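You operate a simulated robot arm through the tools that you are given. There is no shell and no other tool.

You are at the controls of a simulated two-armed robot. One attempt, no reset.

Task
Hold the grey tray on the trial table steady with one hand and put the pink spacer ring in it with the other.

The check looks at the end state, three seconds after you hand in, the way a careful person would. Anything else that was tipped, shoved, dropped, spilled or broken makes it a failure.

Robot
Two 7-joint arms with two-finger parallel grippers on one trunk, on a base that drives. Base frame: it is fixed to the floor where the robot stands at the start and does not move with it; the origin is under the middle of the robot, x ahead of it, y to its left, z up. Units: mm, rad, N and s.
The left shoulder is at the start at [70, 177, 928], the right one opposite. With the tool pointing down near the work surface each hand reaches from about 100 to 680 mm from the robot's upright axis, wherever it stands, measured 20 degrees to its own side. Places, roughly: grey tray [-1000, 1500, 750]. Payload 3.43 kg a hand.
The tool frame of a hand sits at the grasp point between the pads (the TCP): z along the fingers, y along the line on which they close. The tips reach 30 mm beyond it. Largest opening 94 mm; finger width 28, thickness 10; the body of the gripper, 50 by 96 mm, starts 55 mm behind the TCP.
Orientation is that of the tool frame in the base frame, as a unit quaternion [x, y, z, w]. With the fingers straight down and closing along the base's y, the tool's x points along the base's -x, its y along +y and its z along -z.

Tools
- The arms move only by the tool drive_tool. It takes "left_deltas", "right_deltas" or both (then of equal length, played together; a hand with none holds still); each is a list of rows, each an object of numbers (a shift or turn left out is 0, a gripper value left out holds the last): "wx", "wy", "wz": the turn, a rotation vector about the tool's x, y, z in units of 4 degrees (1.0 is 4 degrees); "tx", "ty", "tz": the shift along the tool's x, y, z in units of 30 mm (1.0 is 30 mm); "grip": the gripper command, from -1 (fully open) to 1 (shut), values between in proportion. In form: [{"wx": .., "wy": .., "wz": .., "tx": .., "ty": .., "tz": .., "grip": ..}, ...]. A call has 1 to 20 rows; each row shifts and turns the commanded pose from where the row before left it, along the tool's axes as they then stand. A call with a number of a shift or a turn outside -1 to 1 is refused whole. Each row takes 0.2 s and may step no farther than 50 mm and 0.15 rad from the row before; otherwise, or with a gripper value out of range, the whole call is refused. A pose out of reach is approached as far as the arm can. The call stops where the force on the tool passes 40 N (or 10 N more than at its start, if that is more) or the arm is blocked; 0.2 s more then pass. The fingers move at their own pace (about 153 mm/s each) and stop on an object; they squeeze with about 42 N. The grip force told is the motor's: it shows also when the fingers shut on nothing. Time passes only in rows, and 0.2 s behind the last, so rows that do not move let the fingers close. It gives the time, the measured TCP pose, the force on the tool (base axes), the opening and the grip force at its end, in the units of the frame above (readings bear some noise), with the torque about the TCP (base axes, N m) and any sound that the robot's microphone picked up, and new pictures: "pictures" is both (left out), scene, wrist or none (wrist: the cameras of the hands that moved).
- Cameras (640 x 400 px; columns grow to the right, rows downward): "scene" is now at [91.6, -39.2, 1203.5]; the picture's right is [-0.70, -0.71, 0.00], its down [-0.66, 0.65, -0.37] and it looks along [0.26, -0.26, -0.93] (base axes); focal length 259 px, centre (320, 200). "left" rides on the left gripper at [76, -14, -103] in its tool frame; the picture's right is [0.18, 0.98, 0.00], its down [-0.75, 0.14, -0.64] and it looks along [-0.63, 0.12, 0.77] (tool axes); focal length 243 px, centre (320, 200). "right" rides on the right gripper at [76, 14, -103] in its tool frame; the picture's right is [-0.18, 0.98, 0.00], its down [-0.75, -0.14, -0.64] and it looks along [-0.63, -0.12, 0.77] (tool axes); focal length 243 px, centre (320, 200).
- lift_body(by): slides the trunk up (or, below 0, down) by that many mm; the arms and the scene camera ride with it, the base frame stays. It gives what a move gives, with no picture.
- roll_base(legs): drives the robot by 1 to 6 legs, each [ahead, turn to the left] in mm and rad, along the robot's own axes; the way and the turn of a leg run together, so that a leg with both is an arc; at most 1500 mm and 3.142 rad a leg. The arms and the cameras ride along, it lands a little off, and it stops where it bumps. It gives what a move gives, and a new picture of the scene camera.
- head_to(pan, tilt): turns the head with the scene camera to pan (to the left, within 1.501 rad either way) and tilt (down, from -0.506 to 1.204), counted from straight ahead of the robot. It gives what a move gives, and a new picture of the scene camera.
- probe_pixels(camera, pixels): for up to 12 pixels [column, row] of the newest picture of that camera ("zoom" is the newest enlarged one), the place [x, y, z] in the base frame of the surface seen there, good to about 2 mm. The clock stands still meanwhile.
- enlarge(camera, box): a new picture of the part [left, top, right, bottom] of that camera's present view, enlarged. The clock stands still meanwhile.
- sign_off(): hands the job in; it is judged then, once.

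Open the grippers and draw the arms clear of the work before you hand the job in, unless the task says otherwise.

The tools are called as name(argument=value, ...) on one line, values as JSON. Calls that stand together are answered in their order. drive_tool: Moves the arms, as the interface text tells. Its arguments: {"type":"object","properties":{"left_deltas":{"type":"array","items":{"type":"object","properties":{"wx":{"type":"number"},"wy":{"type":"number"},"wz":{"type":"number"},"tx":{"type":"number"},"ty":{"type":"number"},"tz":{"type":"number"},"grip":{"type":"number"}}}},"right_deltas":{"type":"array","items":{"type":"object","properties":{"wx":{"type":"number"},"wy":{"type":"number"},"wz":{"type":"number"},"tx":{"type":"number"},"ty":{"type":"number"},"tz":{"type":"number"},"grip":{"type":"number"}}}},"pictures":{"type":"string","enum":["both","scene","wrist","none"]}},"required":[]} The other tools are called the same way: lift_body (by) slides the trunk up or down; roll_base (legs) drives the base; head_to (pan, tilt) turns the head that bears the scene camera; probe_pixels (camera, pixels) gives the place of the surface under pixels of a picture; enlarge (camera, box) takes an enlarged picture of a part of a camera's view; sign_off () hands the job in.

At the start:

```text
time_s: 0.0
left_tool_pos: [293.7, -12.1, 626.6]
left_orientation: [0.0, 1.0, 0.0, 0.001]
left_force: [-0.3, -0.5, -0.6]
left_wrist_torque: [-0.04, 0.01, -0.01]
left_opening: 93.9
left_gripper_force: 0.0
right_tool_pos: [307.9, -292.3, 666.7]
right_orientation: [0.001, 1.0, 0.0, -0.002]
right_force: [-0.4, -0.3, 0.3]
right_wrist_torque: [-0.03, -0.03, 0.03]
right_opening: 93.9
right_gripper_force: 0.0
trunk travel left (down, up): [-508.0, 332.0]
robot x, y, heading: [-2.0, 1.5, 0.003]
head pan, tilt: [-0.777, 1.192]
```

scene: 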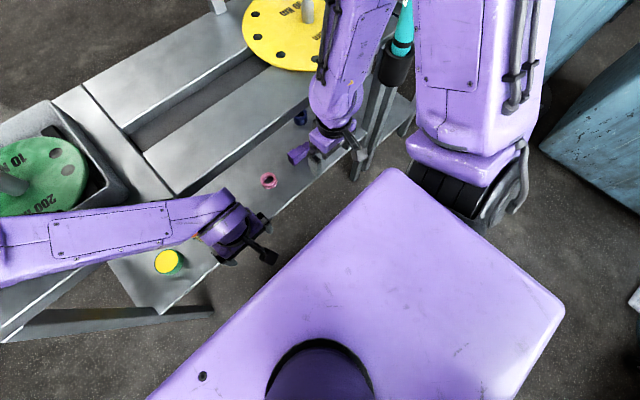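
right: 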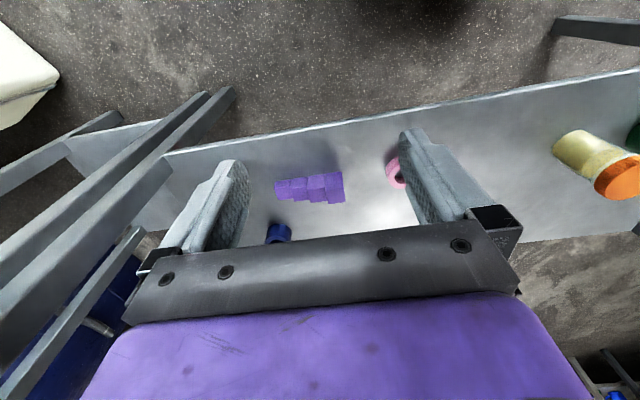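
left: 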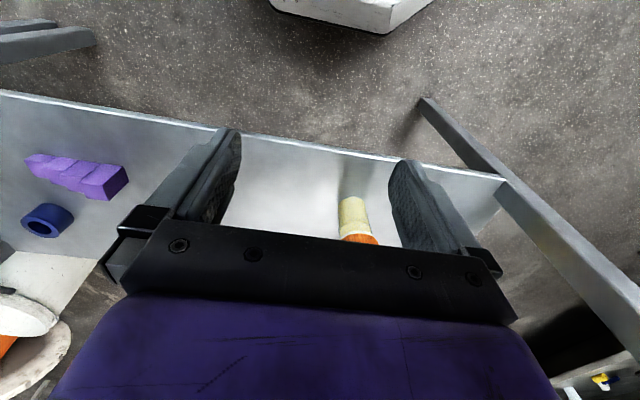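

The scene picture shows a pink ring near pixel (268,180) between the two hands, with a blue ring at (300,117), a purple step block at (300,153) and a yellow-topped cylinder at (168,262). I'll probe these places and enlarge the region around the ring.

probe_pixels(camera="scene", pixels=[[268, 180], [262, 181], [275, 181], [268, 174], [268, 187], [300, 117], [300, 153], [168, 262], [240, 150], [290, 200], [330, 140], [180, 170]])

enlarge(camera="scene", box=[200, 80, 360, 280])

enlarge(camera="right", box=[240, 110, 480, 260])

```text
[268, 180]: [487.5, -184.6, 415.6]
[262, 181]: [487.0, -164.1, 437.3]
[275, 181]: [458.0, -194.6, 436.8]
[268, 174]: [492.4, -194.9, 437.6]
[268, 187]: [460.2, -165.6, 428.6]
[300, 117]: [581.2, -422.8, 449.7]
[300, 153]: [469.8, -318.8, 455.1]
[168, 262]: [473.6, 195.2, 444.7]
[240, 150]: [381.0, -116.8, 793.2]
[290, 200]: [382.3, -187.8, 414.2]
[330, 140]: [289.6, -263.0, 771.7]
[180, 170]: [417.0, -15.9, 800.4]
```

```text
2.00 times, centred on (280, 180) of scene
```

zoom: 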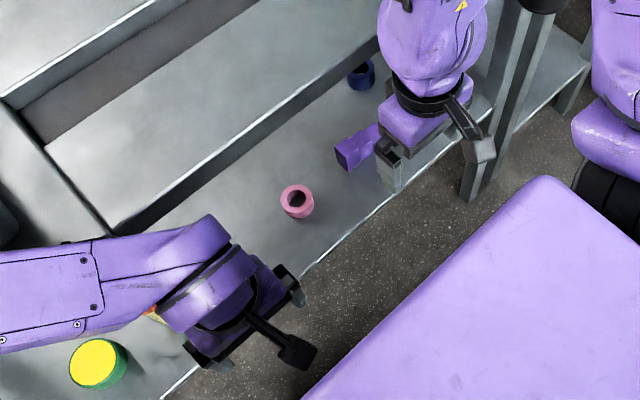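

```text
2.67 times, centred on (360, 185) of right
```

zoom: 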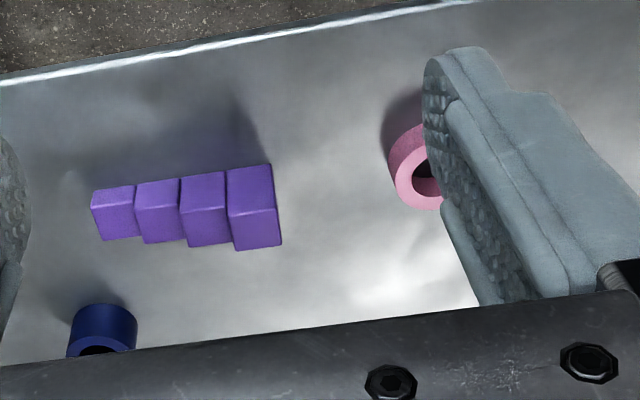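

The ring sits on a low shelf (z≈415, top≈437) around (474,-180), with higher slats at z≈795 nearby. I need to know where the slats' edges lie, so I'll probe them and look at the bench with the head turned ahead.

probe_pixels(camera="scene", pixels=[[175, 196], [240, 155], [290, 120], [270, 95], [200, 120], [130, 155], [160, 312], [300, 190], [385, 140], [410, 110], [370, 100], [215, 270]])

head_to(pan=0.0, tilt=0.9)

```text
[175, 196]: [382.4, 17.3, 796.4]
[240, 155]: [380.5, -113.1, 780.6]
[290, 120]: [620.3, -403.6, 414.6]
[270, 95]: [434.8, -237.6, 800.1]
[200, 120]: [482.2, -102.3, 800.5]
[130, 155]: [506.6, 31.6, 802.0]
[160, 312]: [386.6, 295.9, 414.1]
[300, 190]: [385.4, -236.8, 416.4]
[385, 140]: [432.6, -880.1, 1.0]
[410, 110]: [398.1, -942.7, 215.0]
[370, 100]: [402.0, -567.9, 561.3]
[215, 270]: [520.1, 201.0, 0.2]
```

```text
time_s: 1.1
left_tool_pos: [292.5, -14.1, 627.0]
left_orientation: [0.0, 1.0, 0.0, 0.0]
left_force: [0.2, -0.1, 0.0]
left_wrist_torque: [0.03, 0.01, -0.01]
left_opening: 94.2
left_gripper_force: 0.1
right_tool_pos: [309.3, -292.4, 665.6]
right_orientation: [0.0, 1.0, 0.0, -0.001]
right_force: [-0.8, -0.3, -0.2]
right_wrist_torque: [-0.02, -0.01, 0.02]
right_opening: 93.8
right_gripper_force: 0.0
trunk travel left (down, up): [-508.0, 332.0]
robot x, y, heading: [0.4, -1.8, 0.003]
head pan, tilt: [0.0, 0.901]
```

scene: 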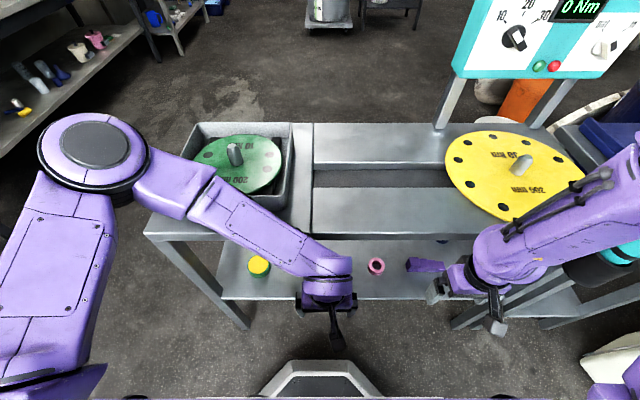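

The bench front edge is at x≈381 (z≈800) and the ring lies about 95 mm inside it on the low shelf. Before moving, I'll look to both sides to learn the surroundings and find the trial table.

head_to(pan=1.5, tilt=0.45)

head_to(pan=-1.5, tilt=0.45)

head_to(pan=0.0, tilt=0.5)

```text
time_s: 2.7
left_tool_pos: [293.6, -13.3, 627.3]
left_orientation: [0.0, 1.0, 0.0, 0.0]
left_force: [-0.2, -0.2, 0.1]
left_wrist_torque: [0.0, -0.01, -0.01]
left_opening: 93.9
left_gripper_force: 0.0
right_tool_pos: [308.3, -292.0, 666.0]
right_orientation: [0.0, 1.0, 0.001, -0.002]
right_force: [-0.4, 0.2, 0.3]
right_wrist_torque: [0.02, -0.03, -0.01]
right_opening: 94.0
right_gripper_force: 0.0
trunk travel left (down, up): [-508.0, 332.0]
robot x, y, heading: [-3.2, -2.7, -0.001]
head pan, tilt: [1.499, 0.45]
```

scene: 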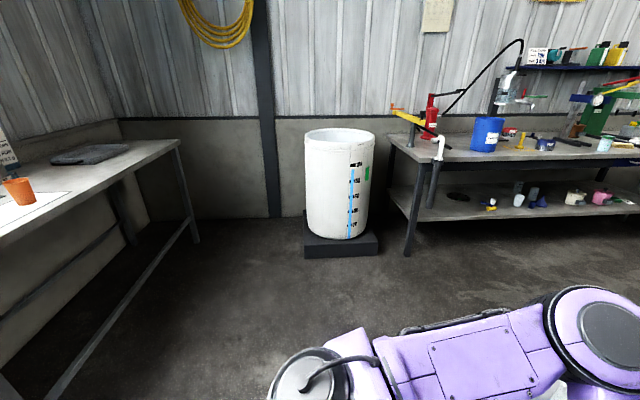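

```text
time_s: 5.3
left_tool_pos: [292.9, -13.0, 628.0]
left_orientation: [0.0, 1.0, -0.001, -0.001]
left_force: [0.2, 0.7, 0.7]
left_wrist_torque: [-0.01, -0.01, 0.03]
left_opening: 94.1
left_gripper_force: 0.2
right_tool_pos: [308.8, -293.2, 666.7]
right_orientation: [-0.001, 1.0, 0.0, -0.003]
right_force: [0.2, -1.1, 0.5]
right_wrist_torque: [-0.02, -0.02, 0.0]
right_opening: 93.9
right_gripper_force: 0.1
trunk travel left (down, up): [-508.0, 332.0]
robot x, y, heading: [2.2, -3.5, -0.001]
head pan, tilt: [-1.499, 0.45]
```

scene: 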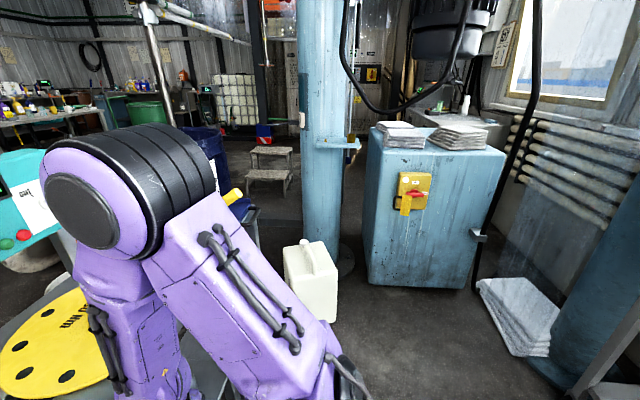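

```text
time_s: 6.9
left_tool_pos: [292.8, -13.1, 627.5]
left_orientation: [-0.001, 1.0, 0.0, 0.0]
left_force: [-0.2, -0.4, -0.4]
left_wrist_torque: [0.01, 0.02, -0.03]
left_opening: 93.9
left_gripper_force: 0.0
right_tool_pos: [308.3, -292.2, 666.2]
right_orientation: [0.0, 1.0, 0.0, -0.001]
right_force: [0.0, 0.6, 0.1]
right_wrist_torque: [0.0, 0.0, 0.0]
right_opening: 94.1
right_gripper_force: 0.0
trunk travel left (down, up): [-508.0, 332.0]
robot x, y, heading: [2.9, -1.2, -0.003]
head pan, tilt: [0.0, 0.499]
```

scene: 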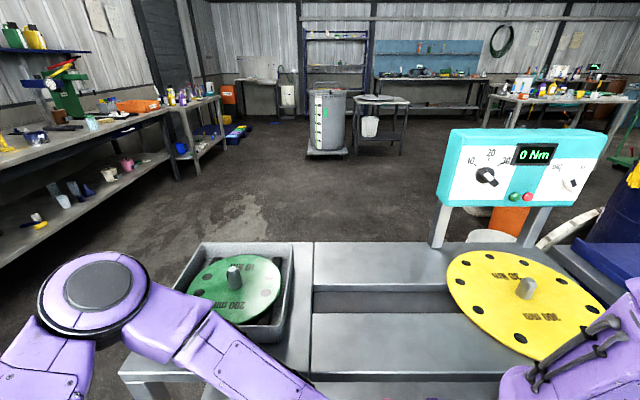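

Turning left I saw a table at the far left edge that may be the trial table. I'll look left once more, lower, and probe it before backing away from the bench.

head_to(pan=1.5, tilt=0.45)

probe_pixels(camera="scene", pixels=[[3, 246], [90, 198], [178, 140], [20, 195], [60, 155], [110, 155], [80, 350], [5, 385], [192, 235], [160, 165], [10, 160], [575, 360]])

enlarge(camera="scene", box=[0, 80, 240, 280])

```text
time_s: 8.5
left_tool_pos: [293.2, -11.4, 627.6]
left_orientation: [-0.001, 1.0, 0.0, 0.001]
left_force: [-0.3, -0.4, 0.3]
left_wrist_torque: [-0.01, -0.03, -0.02]
left_opening: 93.9
left_gripper_force: 0.1
right_tool_pos: [309.0, -290.6, 666.5]
right_orientation: [0.0, 1.0, -0.001, -0.003]
right_force: [-0.2, -0.3, -0.2]
right_wrist_torque: [0.0, 0.01, 0.03]
right_opening: 93.9
right_gripper_force: 0.0
trunk travel left (down, up): [-508.0, 332.0]
robot x, y, heading: [-2.6, -3.2, -0.001]
head pan, tilt: [1.499, 0.45]
```

scene: 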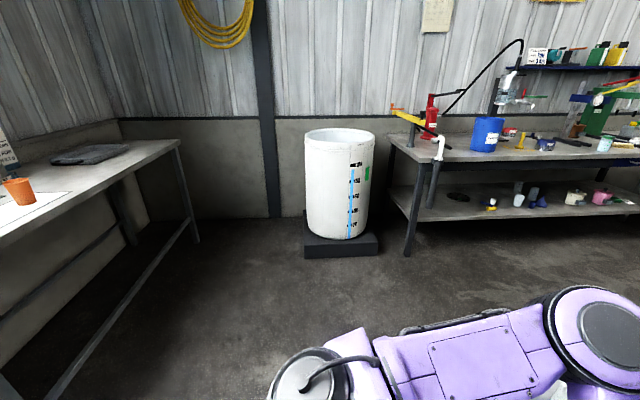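

```text
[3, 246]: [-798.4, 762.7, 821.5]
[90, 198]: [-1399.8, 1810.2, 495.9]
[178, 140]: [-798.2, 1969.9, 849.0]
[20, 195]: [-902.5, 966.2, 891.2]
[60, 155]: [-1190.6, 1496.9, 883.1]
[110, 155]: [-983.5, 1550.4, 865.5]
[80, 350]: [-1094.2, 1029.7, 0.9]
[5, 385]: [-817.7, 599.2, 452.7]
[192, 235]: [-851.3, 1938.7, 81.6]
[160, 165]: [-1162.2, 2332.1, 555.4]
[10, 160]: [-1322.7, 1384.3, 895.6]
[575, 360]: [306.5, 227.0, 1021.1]
```

```text
2.00 times, centred on (120, 180) of scene
```

zoom: 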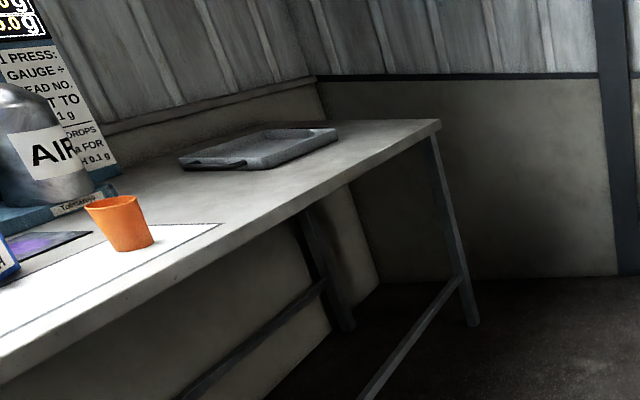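

The trial table runs along x<-800 with its top at z≈850, and the tray sits around (-1090,1500). Next I look toward the right to find out where the right arm's elbow is with respect to the bench and the display.

head_to(pan=-0.9, tilt=0.6)

enlarge(camera="left", box=[0, 0, 640, 400])

```text
time_s: 10.7
left_tool_pos: [292.9, -12.2, 627.9]
left_orientation: [0.0, 1.0, 0.0, 0.0]
left_force: [-0.8, -0.1, -0.2]
left_wrist_torque: [-0.05, -0.02, -0.01]
left_opening: 94.0
left_gripper_force: 0.1
right_tool_pos: [309.6, -293.7, 665.9]
right_orientation: [0.0, 1.0, 0.0, -0.002]
right_force: [-0.4, 0.5, -0.1]
right_wrist_torque: [-0.03, 0.0, -0.04]
right_opening: 94.0
right_gripper_force: 0.0
trunk travel left (down, up): [-508.0, 332.0]
robot x, y, heading: [3.1, -0.9, 0.001]
head pan, tilt: [-0.901, 0.6]
```

scene: 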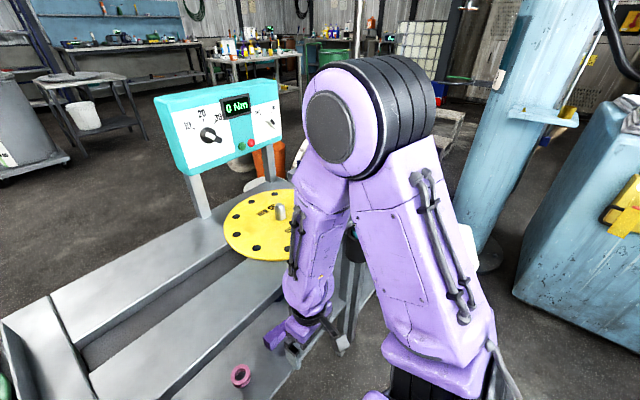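

```text
1.00 times, centred on (320, 200) of left (not enlarged: the box is as wide or as high as the picture)
```

zoom: 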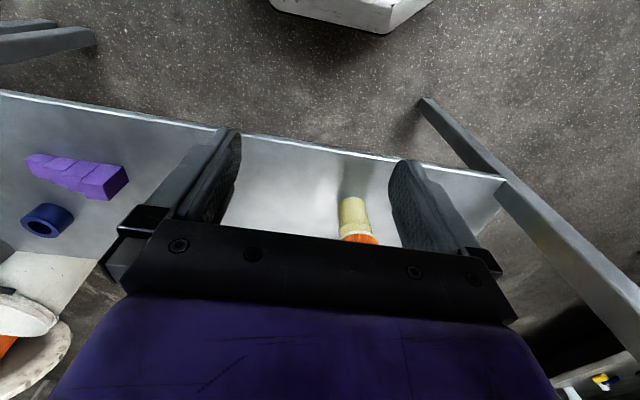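

The right elbow stands up near the display. I'll probe its location, along with the right forearm, gripper and rail.

probe_pixels(camera="scene", pixels=[[330, 125], [370, 90], [320, 180], [300, 290], [415, 240], [430, 370], [170, 390], [60, 330], [240, 370], [350, 255], [340, 330], [275, 338]])

probe_pixels(camera="right", pixels=[[285, 190], [325, 190], [340, 195], [340, 180], [300, 200], [275, 232], [395, 165], [393, 180], [590, 155], [615, 185], [480, 100], [300, 140]])

```text
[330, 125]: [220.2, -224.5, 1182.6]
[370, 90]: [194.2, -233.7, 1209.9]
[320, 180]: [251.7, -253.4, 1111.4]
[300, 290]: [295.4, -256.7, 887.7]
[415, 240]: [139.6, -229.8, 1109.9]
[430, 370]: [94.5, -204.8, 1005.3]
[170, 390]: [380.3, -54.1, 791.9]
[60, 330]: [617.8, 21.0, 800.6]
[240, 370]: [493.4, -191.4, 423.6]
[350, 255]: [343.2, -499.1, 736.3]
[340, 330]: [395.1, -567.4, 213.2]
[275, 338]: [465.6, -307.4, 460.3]
```

```text
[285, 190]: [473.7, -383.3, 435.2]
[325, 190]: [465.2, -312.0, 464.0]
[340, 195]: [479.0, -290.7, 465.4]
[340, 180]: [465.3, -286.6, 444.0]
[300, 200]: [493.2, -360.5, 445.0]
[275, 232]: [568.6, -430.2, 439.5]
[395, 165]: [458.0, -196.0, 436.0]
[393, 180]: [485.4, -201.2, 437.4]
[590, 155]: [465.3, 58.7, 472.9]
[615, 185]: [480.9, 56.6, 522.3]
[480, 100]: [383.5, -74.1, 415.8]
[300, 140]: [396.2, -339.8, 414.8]
```

The right arm is elbow-up with its wrist near (300,-265,850) and the left arm's elbow sits at x≈300, so both are only just clear of the bench at x=381. I'll back off 120 mm straight for margin before lowering the trunk.

roll_base(legs=[[-120, 0]])

head_to(pan=-0.25, tilt=1.1)

```text
time_s: 12.0
left_tool_pos: [173.7, -12.9, 627.9]
left_orientation: [0.0, 1.0, 0.0, 0.001]
left_force: [0.0, -0.2, -0.1]
left_wrist_torque: [0.01, -0.03, 0.0]
left_opening: 93.8
left_gripper_force: 0.1
right_tool_pos: [188.0, -291.9, 666.4]
right_orientation: [0.0, 1.0, -0.001, -0.001]
right_force: [0.2, 0.0, 0.0]
right_wrist_torque: [0.02, -0.06, 0.01]
right_opening: 93.8
right_gripper_force: 0.0
trunk travel left (down, up): [-508.0, 332.0]
robot x, y, heading: [-119.5, 1.1, -0.004]
head pan, tilt: [-0.901, 0.6]
```

scene: 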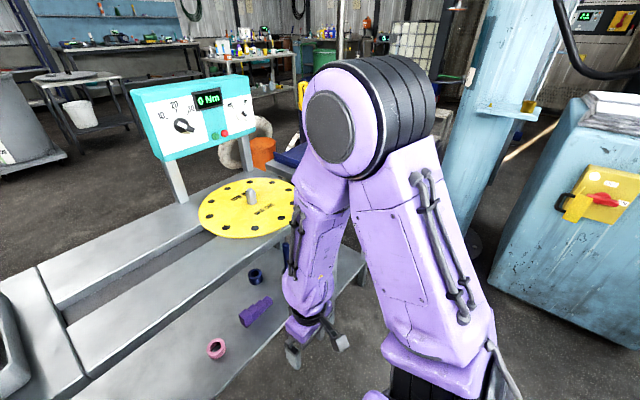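

```text
time_s: 13.0
left_tool_pos: [173.6, -13.1, 626.7]
left_orientation: [-0.001, 1.0, 0.0, 0.0]
left_force: [-0.3, -0.3, -1.2]
left_wrist_torque: [0.01, 0.0, 0.02]
left_opening: 94.0
left_gripper_force: 0.1
right_tool_pos: [189.6, -292.0, 666.9]
right_orientation: [0.0, 1.0, 0.0, -0.001]
right_force: [-0.1, 0.0, 0.5]
right_wrist_torque: [0.01, 0.01, 0.01]
right_opening: 94.0
right_gripper_force: 0.1
trunk travel left (down, up): [-508.0, 332.0]
robot x, y, heading: [-123.5, -1.1, -0.005]
head pan, tilt: [-0.25, 1.1]
```

scene: 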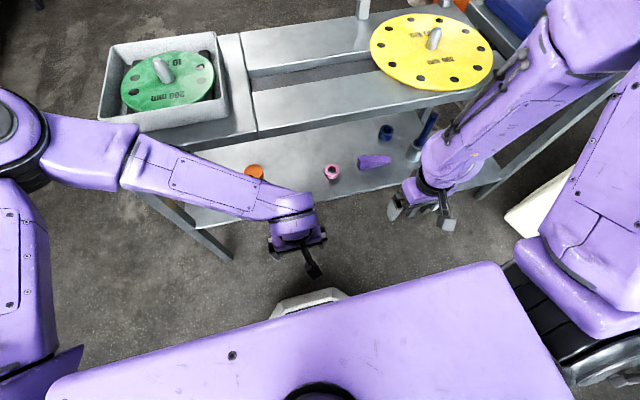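

The ring is at pixel (332,172), clear of the hands. I'll probe the base front (305,300), the ring and the rail, to see how low I may go.

probe_pixels(camera="scene", pixels=[[305, 298], [330, 290], [280, 310], [326, 170], [338, 170], [332, 164], [332, 180], [320, 112], [300, 125], [300, 145], [300, 206], [25, 180]])

enlarge(camera="scene", box=[270, 110, 430, 230])

```text
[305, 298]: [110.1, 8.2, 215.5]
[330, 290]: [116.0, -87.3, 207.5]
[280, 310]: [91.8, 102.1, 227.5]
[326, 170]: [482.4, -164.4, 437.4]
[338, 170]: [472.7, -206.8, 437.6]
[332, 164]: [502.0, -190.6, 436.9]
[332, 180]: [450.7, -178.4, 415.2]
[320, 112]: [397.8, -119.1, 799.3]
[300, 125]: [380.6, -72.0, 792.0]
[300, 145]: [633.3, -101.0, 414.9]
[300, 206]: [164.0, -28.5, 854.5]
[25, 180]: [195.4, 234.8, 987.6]
```

```text
3.33 times, centred on (350, 170) of scene
```

zoom: 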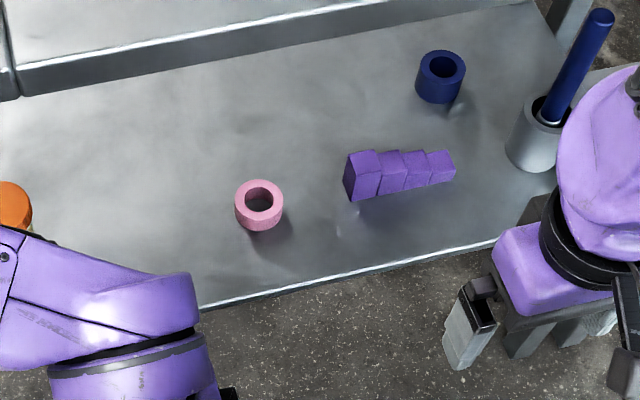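

The enlarged view shows the ring's top face around zoom (259,200). I'll probe its rim to get the centre and diameter.

probe_pixels(camera="zoom", pixels=[[238, 198], [281, 198], [259, 183], [244, 212], [275, 212], [258, 217], [258, 224], [247, 187], [272, 187], [345, 170], [352, 198], [365, 152]])

```text
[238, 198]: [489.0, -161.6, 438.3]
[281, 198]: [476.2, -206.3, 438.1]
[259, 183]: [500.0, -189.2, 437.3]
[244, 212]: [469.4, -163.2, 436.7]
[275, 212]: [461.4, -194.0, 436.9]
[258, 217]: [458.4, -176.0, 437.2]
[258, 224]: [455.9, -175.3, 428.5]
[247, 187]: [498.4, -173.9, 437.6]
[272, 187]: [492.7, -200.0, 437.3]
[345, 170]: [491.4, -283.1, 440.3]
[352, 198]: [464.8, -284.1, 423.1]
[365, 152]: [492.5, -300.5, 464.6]
```

The ring's centre is about (480,-183), 45 mm across, top at z≈437.5, and the purple block's near face at y≈-283 leaves room for the right fingers. I lower the trunk by 350 mm so the right arm can reach in under the rail with a tilted tool; the base deck at z≈215 stays below the hands.

lift_body(by=-350)

head_to(pan=-0.25, tilt=0.75)

```text
time_s: 16.4
left_tool_pos: [173.9, -12.1, 276.5]
left_orientation: [0.0, 1.0, 0.0, 0.0]
left_force: [0.2, -0.2, 1.1]
left_wrist_torque: [-0.01, 0.02, -0.02]
left_opening: 93.8
left_gripper_force: 0.0
right_tool_pos: [189.8, -292.2, 316.5]
right_orientation: [0.0, 1.0, 0.001, -0.002]
right_force: [0.1, -1.0, 0.0]
right_wrist_torque: [-0.01, 0.0, 0.0]
right_opening: 94.3
right_gripper_force: 0.1
trunk travel left (down, up): [-158.0, 682.0]
robot x, y, heading: [-117.1, 2.6, -0.005]
head pan, tilt: [-0.25, 1.1]
```

```text
time_s: 17.2
left_tool_pos: [173.8, -11.6, 278.4]
left_orientation: [0.0, 1.0, 0.0, -0.001]
left_force: [0.7, -1.5, 0.7]
left_wrist_torque: [0.01, 0.01, 0.01]
left_opening: 94.0
left_gripper_force: 0.0
right_tool_pos: [189.2, -292.2, 316.3]
right_orientation: [-0.001, 1.0, 0.0, -0.002]
right_force: [-0.1, 0.0, 0.5]
right_wrist_torque: [-0.02, -0.04, -0.01]
right_opening: 94.2
right_gripper_force: 0.0
trunk travel left (down, up): [-158.0, 682.0]
robot x, y, heading: [-119.9, 1.8, -0.002]
head pan, tilt: [-0.25, 0.75]
```

scene: 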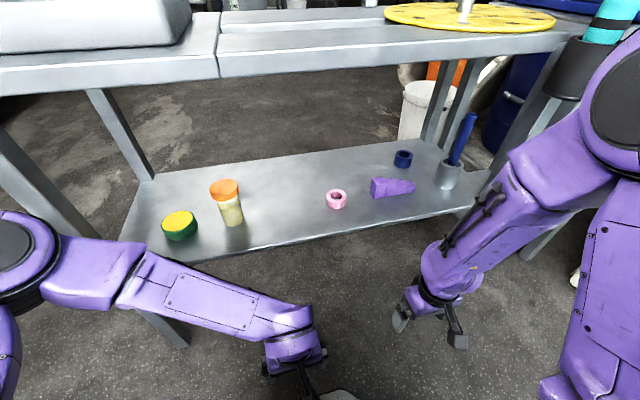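

The lowered view shows the ring at (337,198) with the shelf clear in front of it. I raise the right hand 210 mm straight up, so its tips pass well above the shelf (z≈415) later.

drive_tool(right_deltas=[{"tz": -1}, {"tz": -1}, {"tz": -1}, {"tz": -1}, {"tz": -1}, {"tz": -1}, {"tz": -1}], pictures="scene")

probe_pixels(camera="scene", pixels=[[400, 50], [400, 58], [400, 63], [300, 68], [300, 60], [300, 75], [470, 52], [337, 198]])

```text
time_s: 18.8
left_tool_pos: [174.3, -12.6, 277.8]
left_orientation: [0.0, 1.0, -0.001, 0.0]
left_force: [1.0, 0.1, 0.1]
left_wrist_torque: [0.0, 0.0, 0.01]
left_opening: 94.2
left_gripper_force: 0.0
right_tool_pos: [242.7, -329.9, 478.1]
right_orientation: [0.0, 1.0, 0.01, 0.0]
right_force: [0.4, 0.2, 0.1]
right_wrist_torque: [-0.02, 0.01, -0.02]
right_opening: 94.1
right_gripper_force: 0.2
right hand out of reach, approached as far as the arm can: row 1, 2, 4, 5, 6, 7
trunk travel left (down, up): [-158.0, 682.0]
robot x, y, heading: [-119.9, 1.6, 0.001]
head pan, tilt: [-0.25, 0.75]
```

scene: 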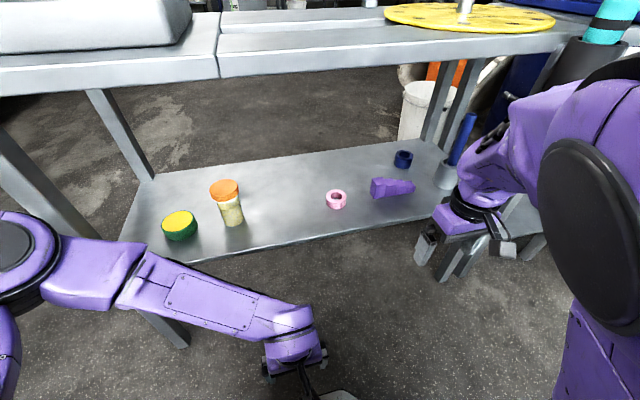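

```text
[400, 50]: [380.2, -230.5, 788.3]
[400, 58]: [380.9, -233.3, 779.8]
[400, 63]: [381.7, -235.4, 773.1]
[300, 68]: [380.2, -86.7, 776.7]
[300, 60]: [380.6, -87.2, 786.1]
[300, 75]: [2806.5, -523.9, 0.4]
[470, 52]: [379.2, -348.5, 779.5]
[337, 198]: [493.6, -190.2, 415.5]
```

The lift took the hand to (243,-330,478), out of straight line because the arm was folded too tight. I now move it forward toward the bench with small steps, which unfolds the arm, and watch where it goes.

drive_tool(right_deltas=[{"tx": -0.7}, {"tx": -0.7}], pictures="scene")

```text
time_s: 19.4
left_tool_pos: [173.3, -12.0, 278.2]
left_orientation: [0.0, 1.0, 0.0, 0.001]
left_force: [0.2, 0.8, -0.9]
left_wrist_torque: [-0.02, 0.01, -0.03]
left_opening: 94.1
left_gripper_force: 0.0
right_tool_pos: [284.3, -333.1, 478.9]
right_orientation: [0.0, 1.0, -0.001, -0.001]
right_force: [0.6, 0.2, 0.6]
right_wrist_torque: [-0.02, 0.02, -0.01]
right_opening: 94.2
right_gripper_force: 0.1
trunk travel left (down, up): [-158.0, 682.0]
robot x, y, heading: [-121.1, -1.3, 0.003]
head pan, tilt: [-0.25, 0.75]
```

scene: 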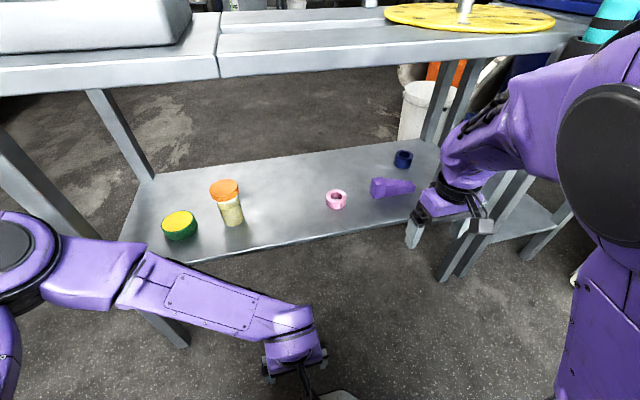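

Reading is (284,-333,479), so each call starts from the measured pose. I shift the hand left by 150 mm to line up with the ring's y≈-183, still in front of the bench.

drive_tool(right_deltas=[{"ty": 0.8}, {"ty": 0.8}, {"ty": 0.8}, {"ty": 0.8}, {"ty": 0.9}, {"ty": 0.9}], pictures="scene")

```text
time_s: 20.8
left_tool_pos: [174.1, -12.1, 277.3]
left_orientation: [0.0, 1.0, 0.0, 0.0]
left_force: [-0.3, 0.0, -0.3]
left_wrist_torque: [0.01, -0.04, 0.01]
left_opening: 94.1
left_gripper_force: 0.0
right_tool_pos: [305.7, -191.8, 468.2]
right_orientation: [0.005, 1.0, 0.013, -0.003]
right_force: [-0.5, -0.1, 2.0]
right_wrist_torque: [0.0, 0.03, -0.01]
right_opening: 94.0
right_gripper_force: 0.0
right hand out of reach, approached as far as the arm can: row 3, 4, 5, 6
trunk travel left (down, up): [-158.0, 682.0]
robot x, y, heading: [-120.5, 0.3, -0.001]
head pan, tilt: [-0.25, 0.75]
```

scene: 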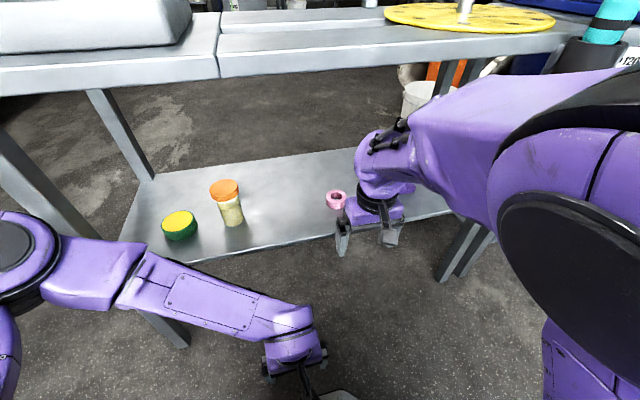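

The hand is at (306,-192,468), roughly in line with the ring. Now I go forward 80 mm while tilting the fingers forward 16°, which keeps wrist and forearm below and in front of the rail (bottom edge z≈771).

drive_tool(right_deltas=[{"tx": -0.667, "ty": 0.07, "tz": -0.033, "wy": -1}, {"tx": -0.667, "ty": 0.07, "tz": 0.0, "wy": -1}, {"tx": -0.665, "ty": 0.07, "tz": 0.05, "wy": -1}, {"tx": -0.659, "ty": 0.07, "tz": 0.1, "wy": -1}], pictures="both")

```text
time_s: 21.8
left_tool_pos: [174.0, -12.9, 277.5]
left_orientation: [0.0, 1.0, 0.0, 0.0]
left_force: [-0.2, -0.2, 0.0]
left_wrist_torque: [0.0, 0.01, 0.0]
left_opening: 94.0
left_gripper_force: 0.0
right_tool_pos: [387.1, -184.0, 471.2]
right_orientation: [-0.001, 0.99, 0.0, 0.138]
right_force: [0.4, 0.2, 0.1]
right_wrist_torque: [0.0, 0.01, 0.02]
right_opening: 94.1
right_gripper_force: 0.2
trunk travel left (down, up): [-158.0, 682.0]
robot x, y, heading: [-116.6, 1.8, -0.003]
head pan, tilt: [-0.25, 0.75]
```

scene: 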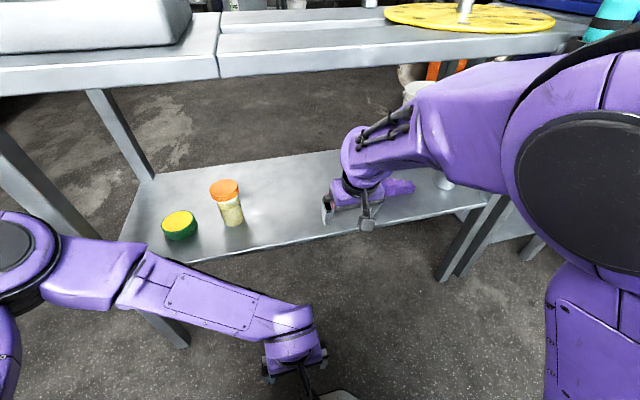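
right: 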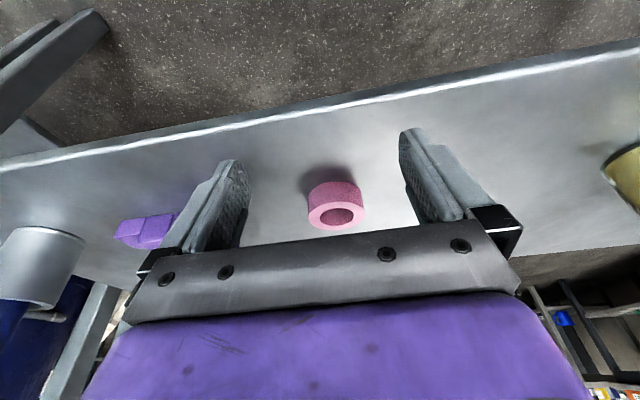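

The wrist camera shows the ring (336,205) neatly between the open fingers. I check how near the forearm is to the rail by probing points on it.

probe_pixels(camera="scene", pixels=[[430, 90], [470, 75], [520, 65], [360, 130], [350, 150], [410, 110], [570, 60], [580, 120], [590, 200]])

probe_pixels(camera="right", pixels=[[336, 228], [310, 215], [364, 213], [336, 203], [336, 190], [130, 235], [150, 220]])

```text
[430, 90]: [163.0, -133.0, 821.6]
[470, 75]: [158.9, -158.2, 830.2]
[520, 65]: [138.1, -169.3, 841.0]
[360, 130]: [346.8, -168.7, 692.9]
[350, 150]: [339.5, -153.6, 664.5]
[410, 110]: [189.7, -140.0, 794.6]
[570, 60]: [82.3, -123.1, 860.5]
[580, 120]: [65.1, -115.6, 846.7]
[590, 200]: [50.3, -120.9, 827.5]
```

```text
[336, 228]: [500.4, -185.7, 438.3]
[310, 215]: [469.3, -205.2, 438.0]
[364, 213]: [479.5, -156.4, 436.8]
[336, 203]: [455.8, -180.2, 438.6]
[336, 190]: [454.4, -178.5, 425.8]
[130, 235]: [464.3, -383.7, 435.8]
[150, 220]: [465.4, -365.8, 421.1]
```

The forearm top line runs from z≈822 at x=163 to z≈693 at x=347, comfortably below the rail. The ring's centre reads (478,-181); I continue forward 83 mm with another 16° tilt, staying at z≈471 so the tips stay above the shelf.

drive_tool(right_deltas=[{"tx": -0.665, "ty": 0.02, "tz": 0.191, "wy": -1}, {"tx": -0.65, "ty": 0.02, "tz": 0.237, "wy": -1}, {"tx": -0.632, "ty": 0.02, "tz": 0.281, "wy": -1}, {"tx": -0.611, "ty": 0.02, "tz": 0.325, "wy": -1}], pictures="both")

```text
time_s: 22.8
left_tool_pos: [173.1, -13.5, 277.4]
left_orientation: [0.0, 1.0, 0.0, 0.0]
left_force: [-0.7, -0.5, -0.4]
left_wrist_torque: [0.02, 0.02, 0.0]
left_opening: 94.1
left_gripper_force: 0.0
right_tool_pos: [470.9, -180.3, 472.8]
right_orientation: [-0.001, 0.961, 0.001, 0.275]
right_force: [0.1, 0.1, -1.1]
right_wrist_torque: [-0.01, 0.01, 0.06]
right_opening: 93.9
right_gripper_force: 0.0
trunk travel left (down, up): [-158.0, 682.0]
robot x, y, heading: [-119.4, -4.0, -0.005]
head pan, tilt: [-0.25, 0.75]
```

scene: 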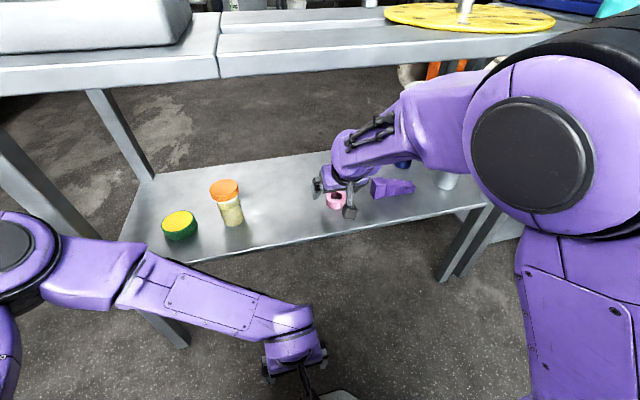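
right: 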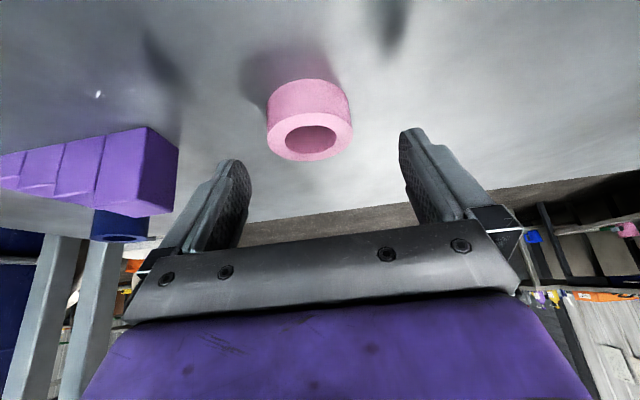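

The hand is at (471,-180,473), tilted 32°, with the ring ahead-below between the fingers. I recheck the ring's centre from this closer view before going down.

probe_pixels(camera="right", pixels=[[269, 130], [351, 128], [310, 159], [310, 117], [310, 110], [310, 85], [270, 110], [347, 105]])

```text
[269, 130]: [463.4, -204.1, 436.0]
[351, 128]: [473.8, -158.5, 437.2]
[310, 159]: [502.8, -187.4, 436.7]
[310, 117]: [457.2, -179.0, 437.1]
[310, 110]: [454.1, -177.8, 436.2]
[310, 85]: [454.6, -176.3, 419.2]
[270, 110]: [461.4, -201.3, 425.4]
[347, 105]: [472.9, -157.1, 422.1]
```

Ring centre is (479.5,-182), matching the hand. I lower 22 mm straight down in two steps so the finger tips straddle the ring just above the shelf.

drive_tool(right_deltas=[{"tx": 0.19, "ty": -0.025, "tz": 0.31}, {"tx": 0.19, "ty": -0.025, "tz": 0.31}], pictures="both")

```text
time_s: 23.4
left_tool_pos: [173.3, -13.5, 276.5]
left_orientation: [0.0, 1.0, -0.001, 0.0]
left_force: [-0.7, -0.2, 0.0]
left_wrist_torque: [0.01, 0.0, 0.01]
left_opening: 94.1
left_gripper_force: 0.0
right_tool_pos: [470.8, -180.6, 450.7]
right_orientation: [-0.001, 0.962, 0.001, 0.275]
right_force: [-0.2, 0.6, -0.1]
right_wrist_torque: [0.05, 0.0, -0.01]
right_opening: 94.0
right_gripper_force: 0.1
trunk travel left (down, up): [-158.0, 682.0]
robot x, y, heading: [-119.7, 0.6, 0.001]
head pan, tilt: [-0.25, 0.75]
```

scene: 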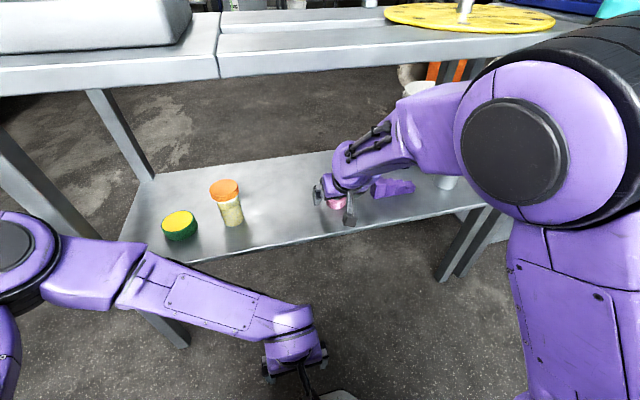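
right: 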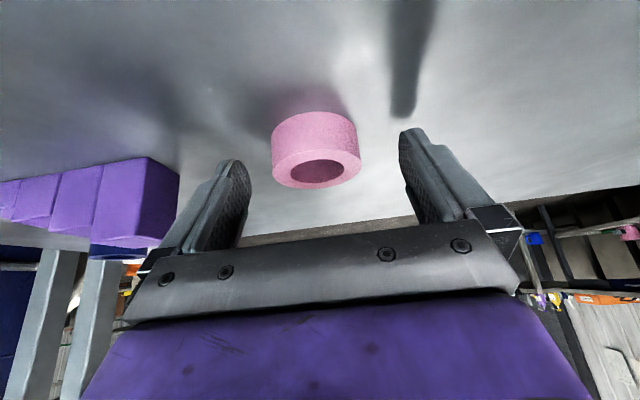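

No contact force and the ring sits between the finger tips. I close the right gripper and let it settle.

drive_tool(right_deltas=[{"grip": 1}, {"grip": 1}, {"grip": 1}], pictures="both")

```text
time_s: 24.2
left_tool_pos: [174.1, -12.8, 277.6]
left_orientation: [0.0, 1.0, 0.0, 0.0]
left_force: [1.4, 1.0, 0.4]
left_wrist_torque: [-0.03, 0.0, 0.01]
left_opening: 94.0
left_gripper_force: 0.1
right_tool_pos: [470.7, -180.3, 451.2]
right_orientation: [0.0, 0.962, 0.002, 0.274]
right_force: [1.1, 0.2, 1.2]
right_wrist_torque: [0.09, 0.02, -0.01]
right_opening: 51.0
right_gripper_force: 41.9
trunk travel left (down, up): [-158.0, 682.0]
robot x, y, heading: [-117.2, 1.0, 0.0]
head pan, tilt: [-0.25, 0.75]
```

scene: 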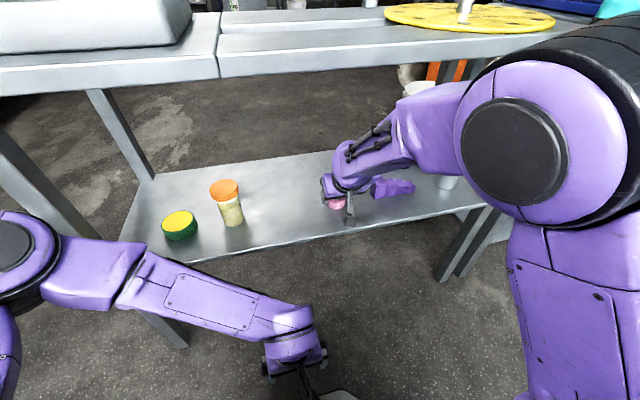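
right: 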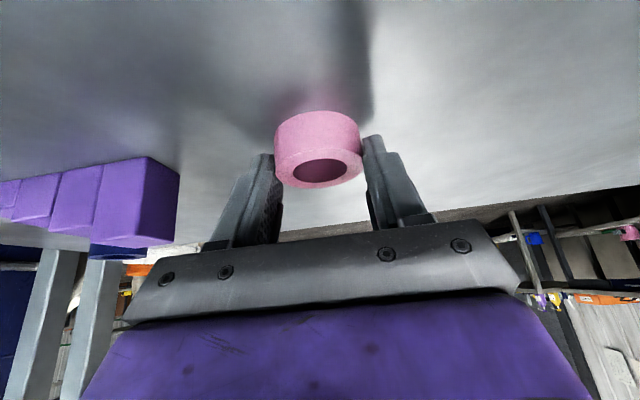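

The fingers stopped at a 51 mm opening with 42 N grip. I enlarge the wrist view to check how the ring is seated between the pads before lifting.

enlarge(camera="right", box=[220, 90, 440, 240])

enlarge(camera="scene", box=[290, 150, 400, 240])

```text
2.67 times, centred on (330, 165) of right
```

zoom: 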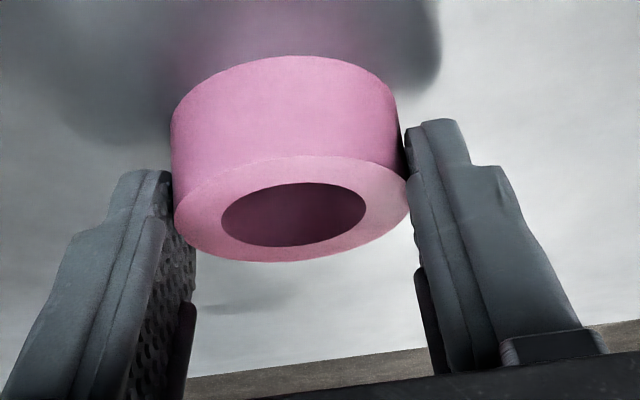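

```text
4.44 times, centred on (345, 195) of scene
```

zoom: 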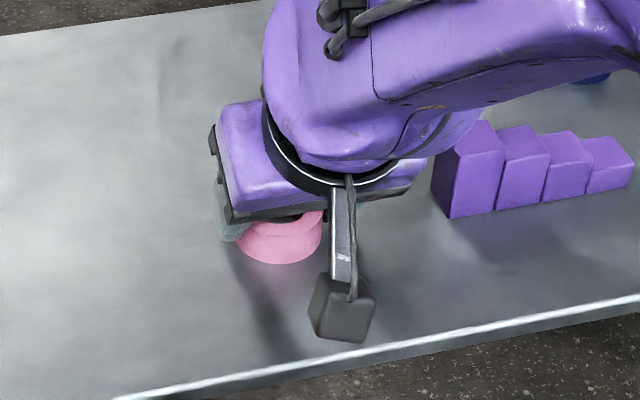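

Both pads bear on opposite sides of the ring. I lift it a small 25 mm straight up and look whether it comes along without slipping.

drive_tool(right_deltas=[{"tx": -0.15, "tz": -0.24}, {"tx": -0.15, "tz": -0.24}, {"tx": -0.15, "tz": -0.24}], pictures="both")

```text
time_s: 25.0
left_tool_pos: [173.6, -13.4, 277.6]
left_orientation: [0.0, 1.0, -0.001, -0.001]
left_force: [0.1, -0.2, -0.3]
left_wrist_torque: [0.01, -0.02, 0.01]
left_opening: 93.8
left_gripper_force: 0.1
right_tool_pos: [470.5, -181.0, 473.9]
right_orientation: [-0.001, 0.962, 0.0, 0.274]
right_force: [0.9, 0.5, -2.0]
right_wrist_torque: [-0.01, 0.02, -0.02]
right_opening: 50.9
right_gripper_force: 41.6
trunk travel left (down, up): [-158.0, 682.0]
robot x, y, heading: [-120.5, 1.1, -0.002]
head pan, tilt: [-0.25, 0.75]
```

scene: 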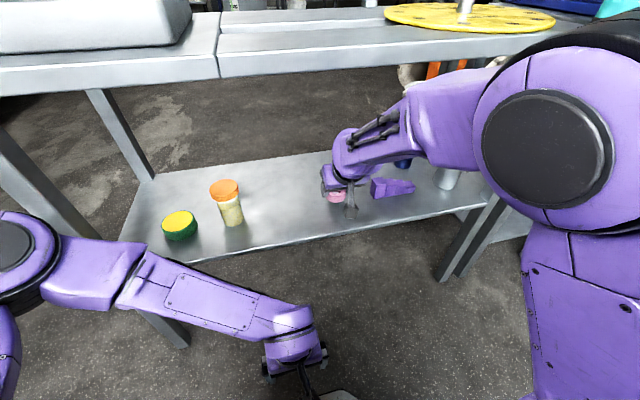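
right: 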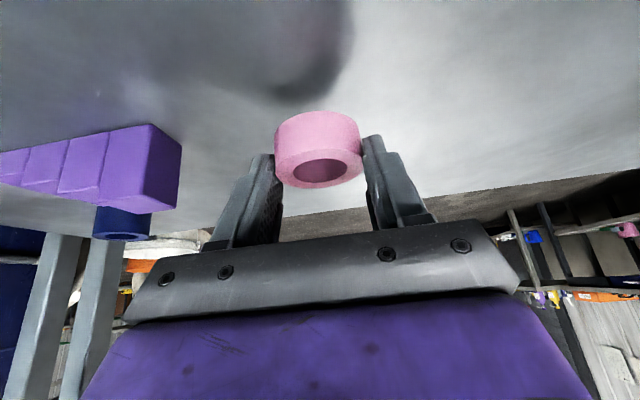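

The ring came up cleanly with the hand (about 2 N of weight, opening unchanged at 50.9). I raise it another 15 mm and then back the robot straight out from under the bench by 250 mm.

drive_tool(right_deltas=[{"tx": -0.13, "tz": -0.21}, {"tx": -0.13, "tz": -0.21}], pictures="none")

roll_base(legs=[[-240, 0]])

```text
time_s: 25.6
left_tool_pos: [174.0, -14.1, 277.4]
left_orientation: [0.0, 1.0, 0.0, 0.0]
left_force: [0.6, 0.5, 0.0]
left_wrist_torque: [-0.01, 0.0, 0.0]
left_opening: 93.8
left_gripper_force: 0.1
right_tool_pos: [471.2, -183.6, 489.7]
right_orientation: [-0.001, 0.962, 0.001, 0.275]
right_force: [-0.2, 0.0, -0.7]
right_wrist_torque: [0.03, 0.0, -0.01]
right_opening: 50.9
right_gripper_force: 42.1
trunk travel left (down, up): [-158.0, 682.0]
robot x, y, heading: [-118.4, 3.5, 0.002]
head pan, tilt: [-0.25, 0.75]
```

```text
time_s: 27.4
left_tool_pos: [-64.2, -12.4, 277.3]
left_orientation: [-0.003, 1.0, 0.0, 0.001]
left_force: [-0.3, -1.3, -0.8]
left_wrist_torque: [0.02, 0.02, -0.02]
left_opening: 94.2
left_gripper_force: 0.0
right_tool_pos: [233.8, -180.1, 489.4]
right_orientation: [-0.003, 0.962, 0.001, 0.273]
right_force: [0.2, -0.2, -1.2]
right_wrist_torque: [0.0, 0.0, -0.02]
right_opening: 50.9
right_gripper_force: 41.5
trunk travel left (down, up): [-158.0, 682.0]
robot x, y, heading: [-358.2, -0.0, 0.007]
head pan, tilt: [-0.25, 0.75]
```

scene: 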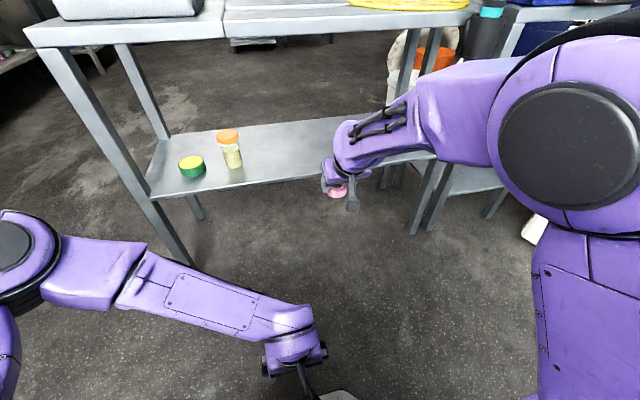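

The hand with the ring is clear of the bench at (234,-180,489). I raise the trunk 600 mm for transport and look left toward the trial table.

lift_body(by=600)

head_to(pan=1.5, tilt=0.5)

```text
refused: 600 is not a number from -400 to 400
```

```text
time_s: 29.2
left_tool_pos: [-64.1, -11.6, 277.9]
left_orientation: [-0.003, 1.0, 0.001, 0.0]
left_force: [0.4, -0.1, -0.8]
left_wrist_torque: [-0.04, -0.04, 0.0]
left_opening: 94.1
left_gripper_force: 0.0
right_tool_pos: [234.8, -180.6, 489.3]
right_orientation: [-0.003, 0.962, 0.001, 0.274]
right_force: [0.5, -0.4, -1.4]
right_wrist_torque: [0.01, 0.01, 0.01]
right_opening: 50.9
right_gripper_force: 41.7
trunk travel left (down, up): [-158.0, 682.0]
robot x, y, heading: [-356.8, 0.9, 0.009]
head pan, tilt: [1.499, 0.499]
```

scene: 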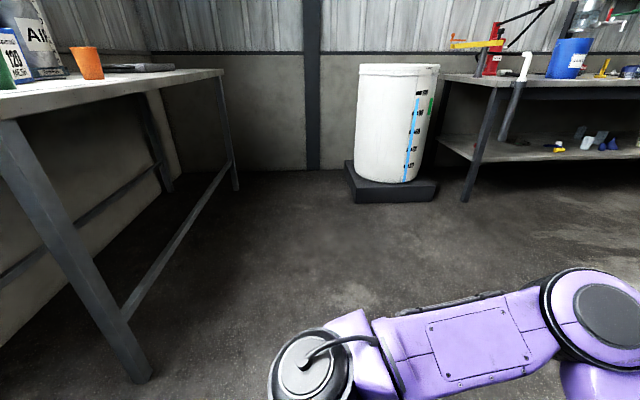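

A lift is limited to 400 mm per call, so I raise in two steps. Then I look left again from above to see the tray.

lift_body(by=400)

lift_body(by=200)

head_to(pan=1.5, tilt=0.55)

```text
time_s: 33.0
left_tool_pos: [-63.3, -11.9, 678.5]
left_orientation: [-0.003, 1.0, 0.0, -0.001]
left_force: [-0.3, -1.0, -0.1]
left_wrist_torque: [-0.01, -0.01, 0.02]
left_opening: 94.1
left_gripper_force: 0.1
right_tool_pos: [234.0, -179.8, 889.0]
right_orientation: [-0.003, 0.962, 0.002, 0.274]
right_force: [0.1, 0.7, -1.0]
right_wrist_torque: [0.01, 0.04, 0.02]
right_opening: 50.7
right_gripper_force: 41.6
trunk travel left (down, up): [-558.0, 282.0]
robot x, y, heading: [-359.2, -2.9, 0.004]
head pan, tilt: [1.499, 0.499]
```

```text
time_s: 35.2
left_tool_pos: [-63.0, -11.3, 876.7]
left_orientation: [-0.003, 1.0, -0.001, -0.001]
left_force: [0.0, 1.3, -0.6]
left_wrist_torque: [-0.01, 0.0, 0.01]
left_opening: 94.1
left_gripper_force: 0.1
right_tool_pos: [234.6, -179.0, 1088.7]
right_orientation: [-0.003, 0.962, 0.001, 0.274]
right_force: [0.2, 0.4, -1.6]
right_wrist_torque: [0.02, 0.03, -0.03]
right_opening: 50.9
right_gripper_force: 42.7
trunk travel left (down, up): [-758.0, 82.0]
robot x, y, heading: [-355.9, 1.1, 0.009]
head pan, tilt: [1.499, 0.499]
```

```text
time_s: 35.8
left_tool_pos: [-63.9, -12.5, 876.3]
left_orientation: [-0.003, 1.0, 0.0, 0.0]
left_force: [-1.0, 0.3, -0.6]
left_wrist_torque: [0.01, 0.0, 0.0]
left_opening: 94.2
left_gripper_force: 0.1
right_tool_pos: [236.3, -180.1, 1089.0]
right_orientation: [-0.003, 0.962, 0.002, 0.274]
right_force: [0.4, -0.1, -1.0]
right_wrist_torque: [0.0, 0.05, 0.02]
right_opening: 50.7
right_gripper_force: 41.5
trunk travel left (down, up): [-758.0, 82.0]
robot x, y, heading: [-356.0, 0.6, 0.004]
head pan, tilt: [1.499, 0.55]
```

scene: 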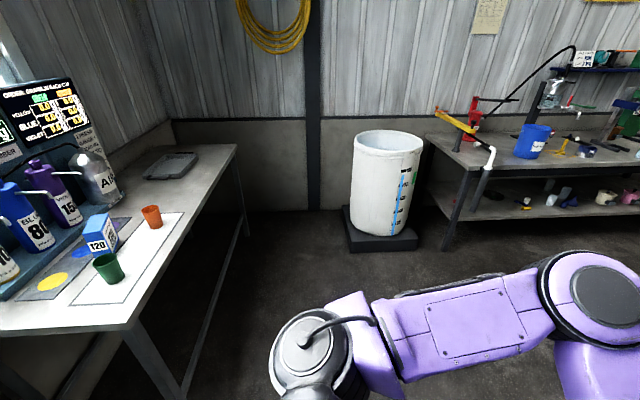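

The raised view shows the table with cups, bottles and the tray at (172,165). I enlarge the table and probe its corners, the tray and the barrel to plan the drive.

enlarge(camera="scene", box=[80, 120, 280, 245])

probe_pixels(camera="scene", pixels=[[236, 146], [135, 325], [20, 330], [152, 215], [110, 265], [358, 215], [400, 240], [172, 155], [150, 175], [195, 155], [178, 178], [450, 240]])

```text
3.20 times, centred on (180, 182) of scene
```

zoom: 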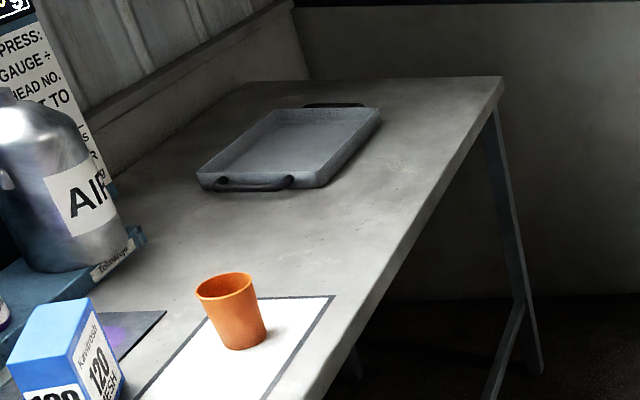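

```text
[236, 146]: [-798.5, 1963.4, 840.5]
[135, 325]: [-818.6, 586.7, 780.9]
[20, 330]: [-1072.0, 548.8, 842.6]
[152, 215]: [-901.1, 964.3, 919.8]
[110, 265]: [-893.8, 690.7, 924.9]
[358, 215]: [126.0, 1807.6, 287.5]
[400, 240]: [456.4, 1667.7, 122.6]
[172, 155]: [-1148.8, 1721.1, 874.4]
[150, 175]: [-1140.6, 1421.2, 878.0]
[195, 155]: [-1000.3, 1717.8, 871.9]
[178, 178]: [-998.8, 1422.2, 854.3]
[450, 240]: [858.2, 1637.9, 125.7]
```

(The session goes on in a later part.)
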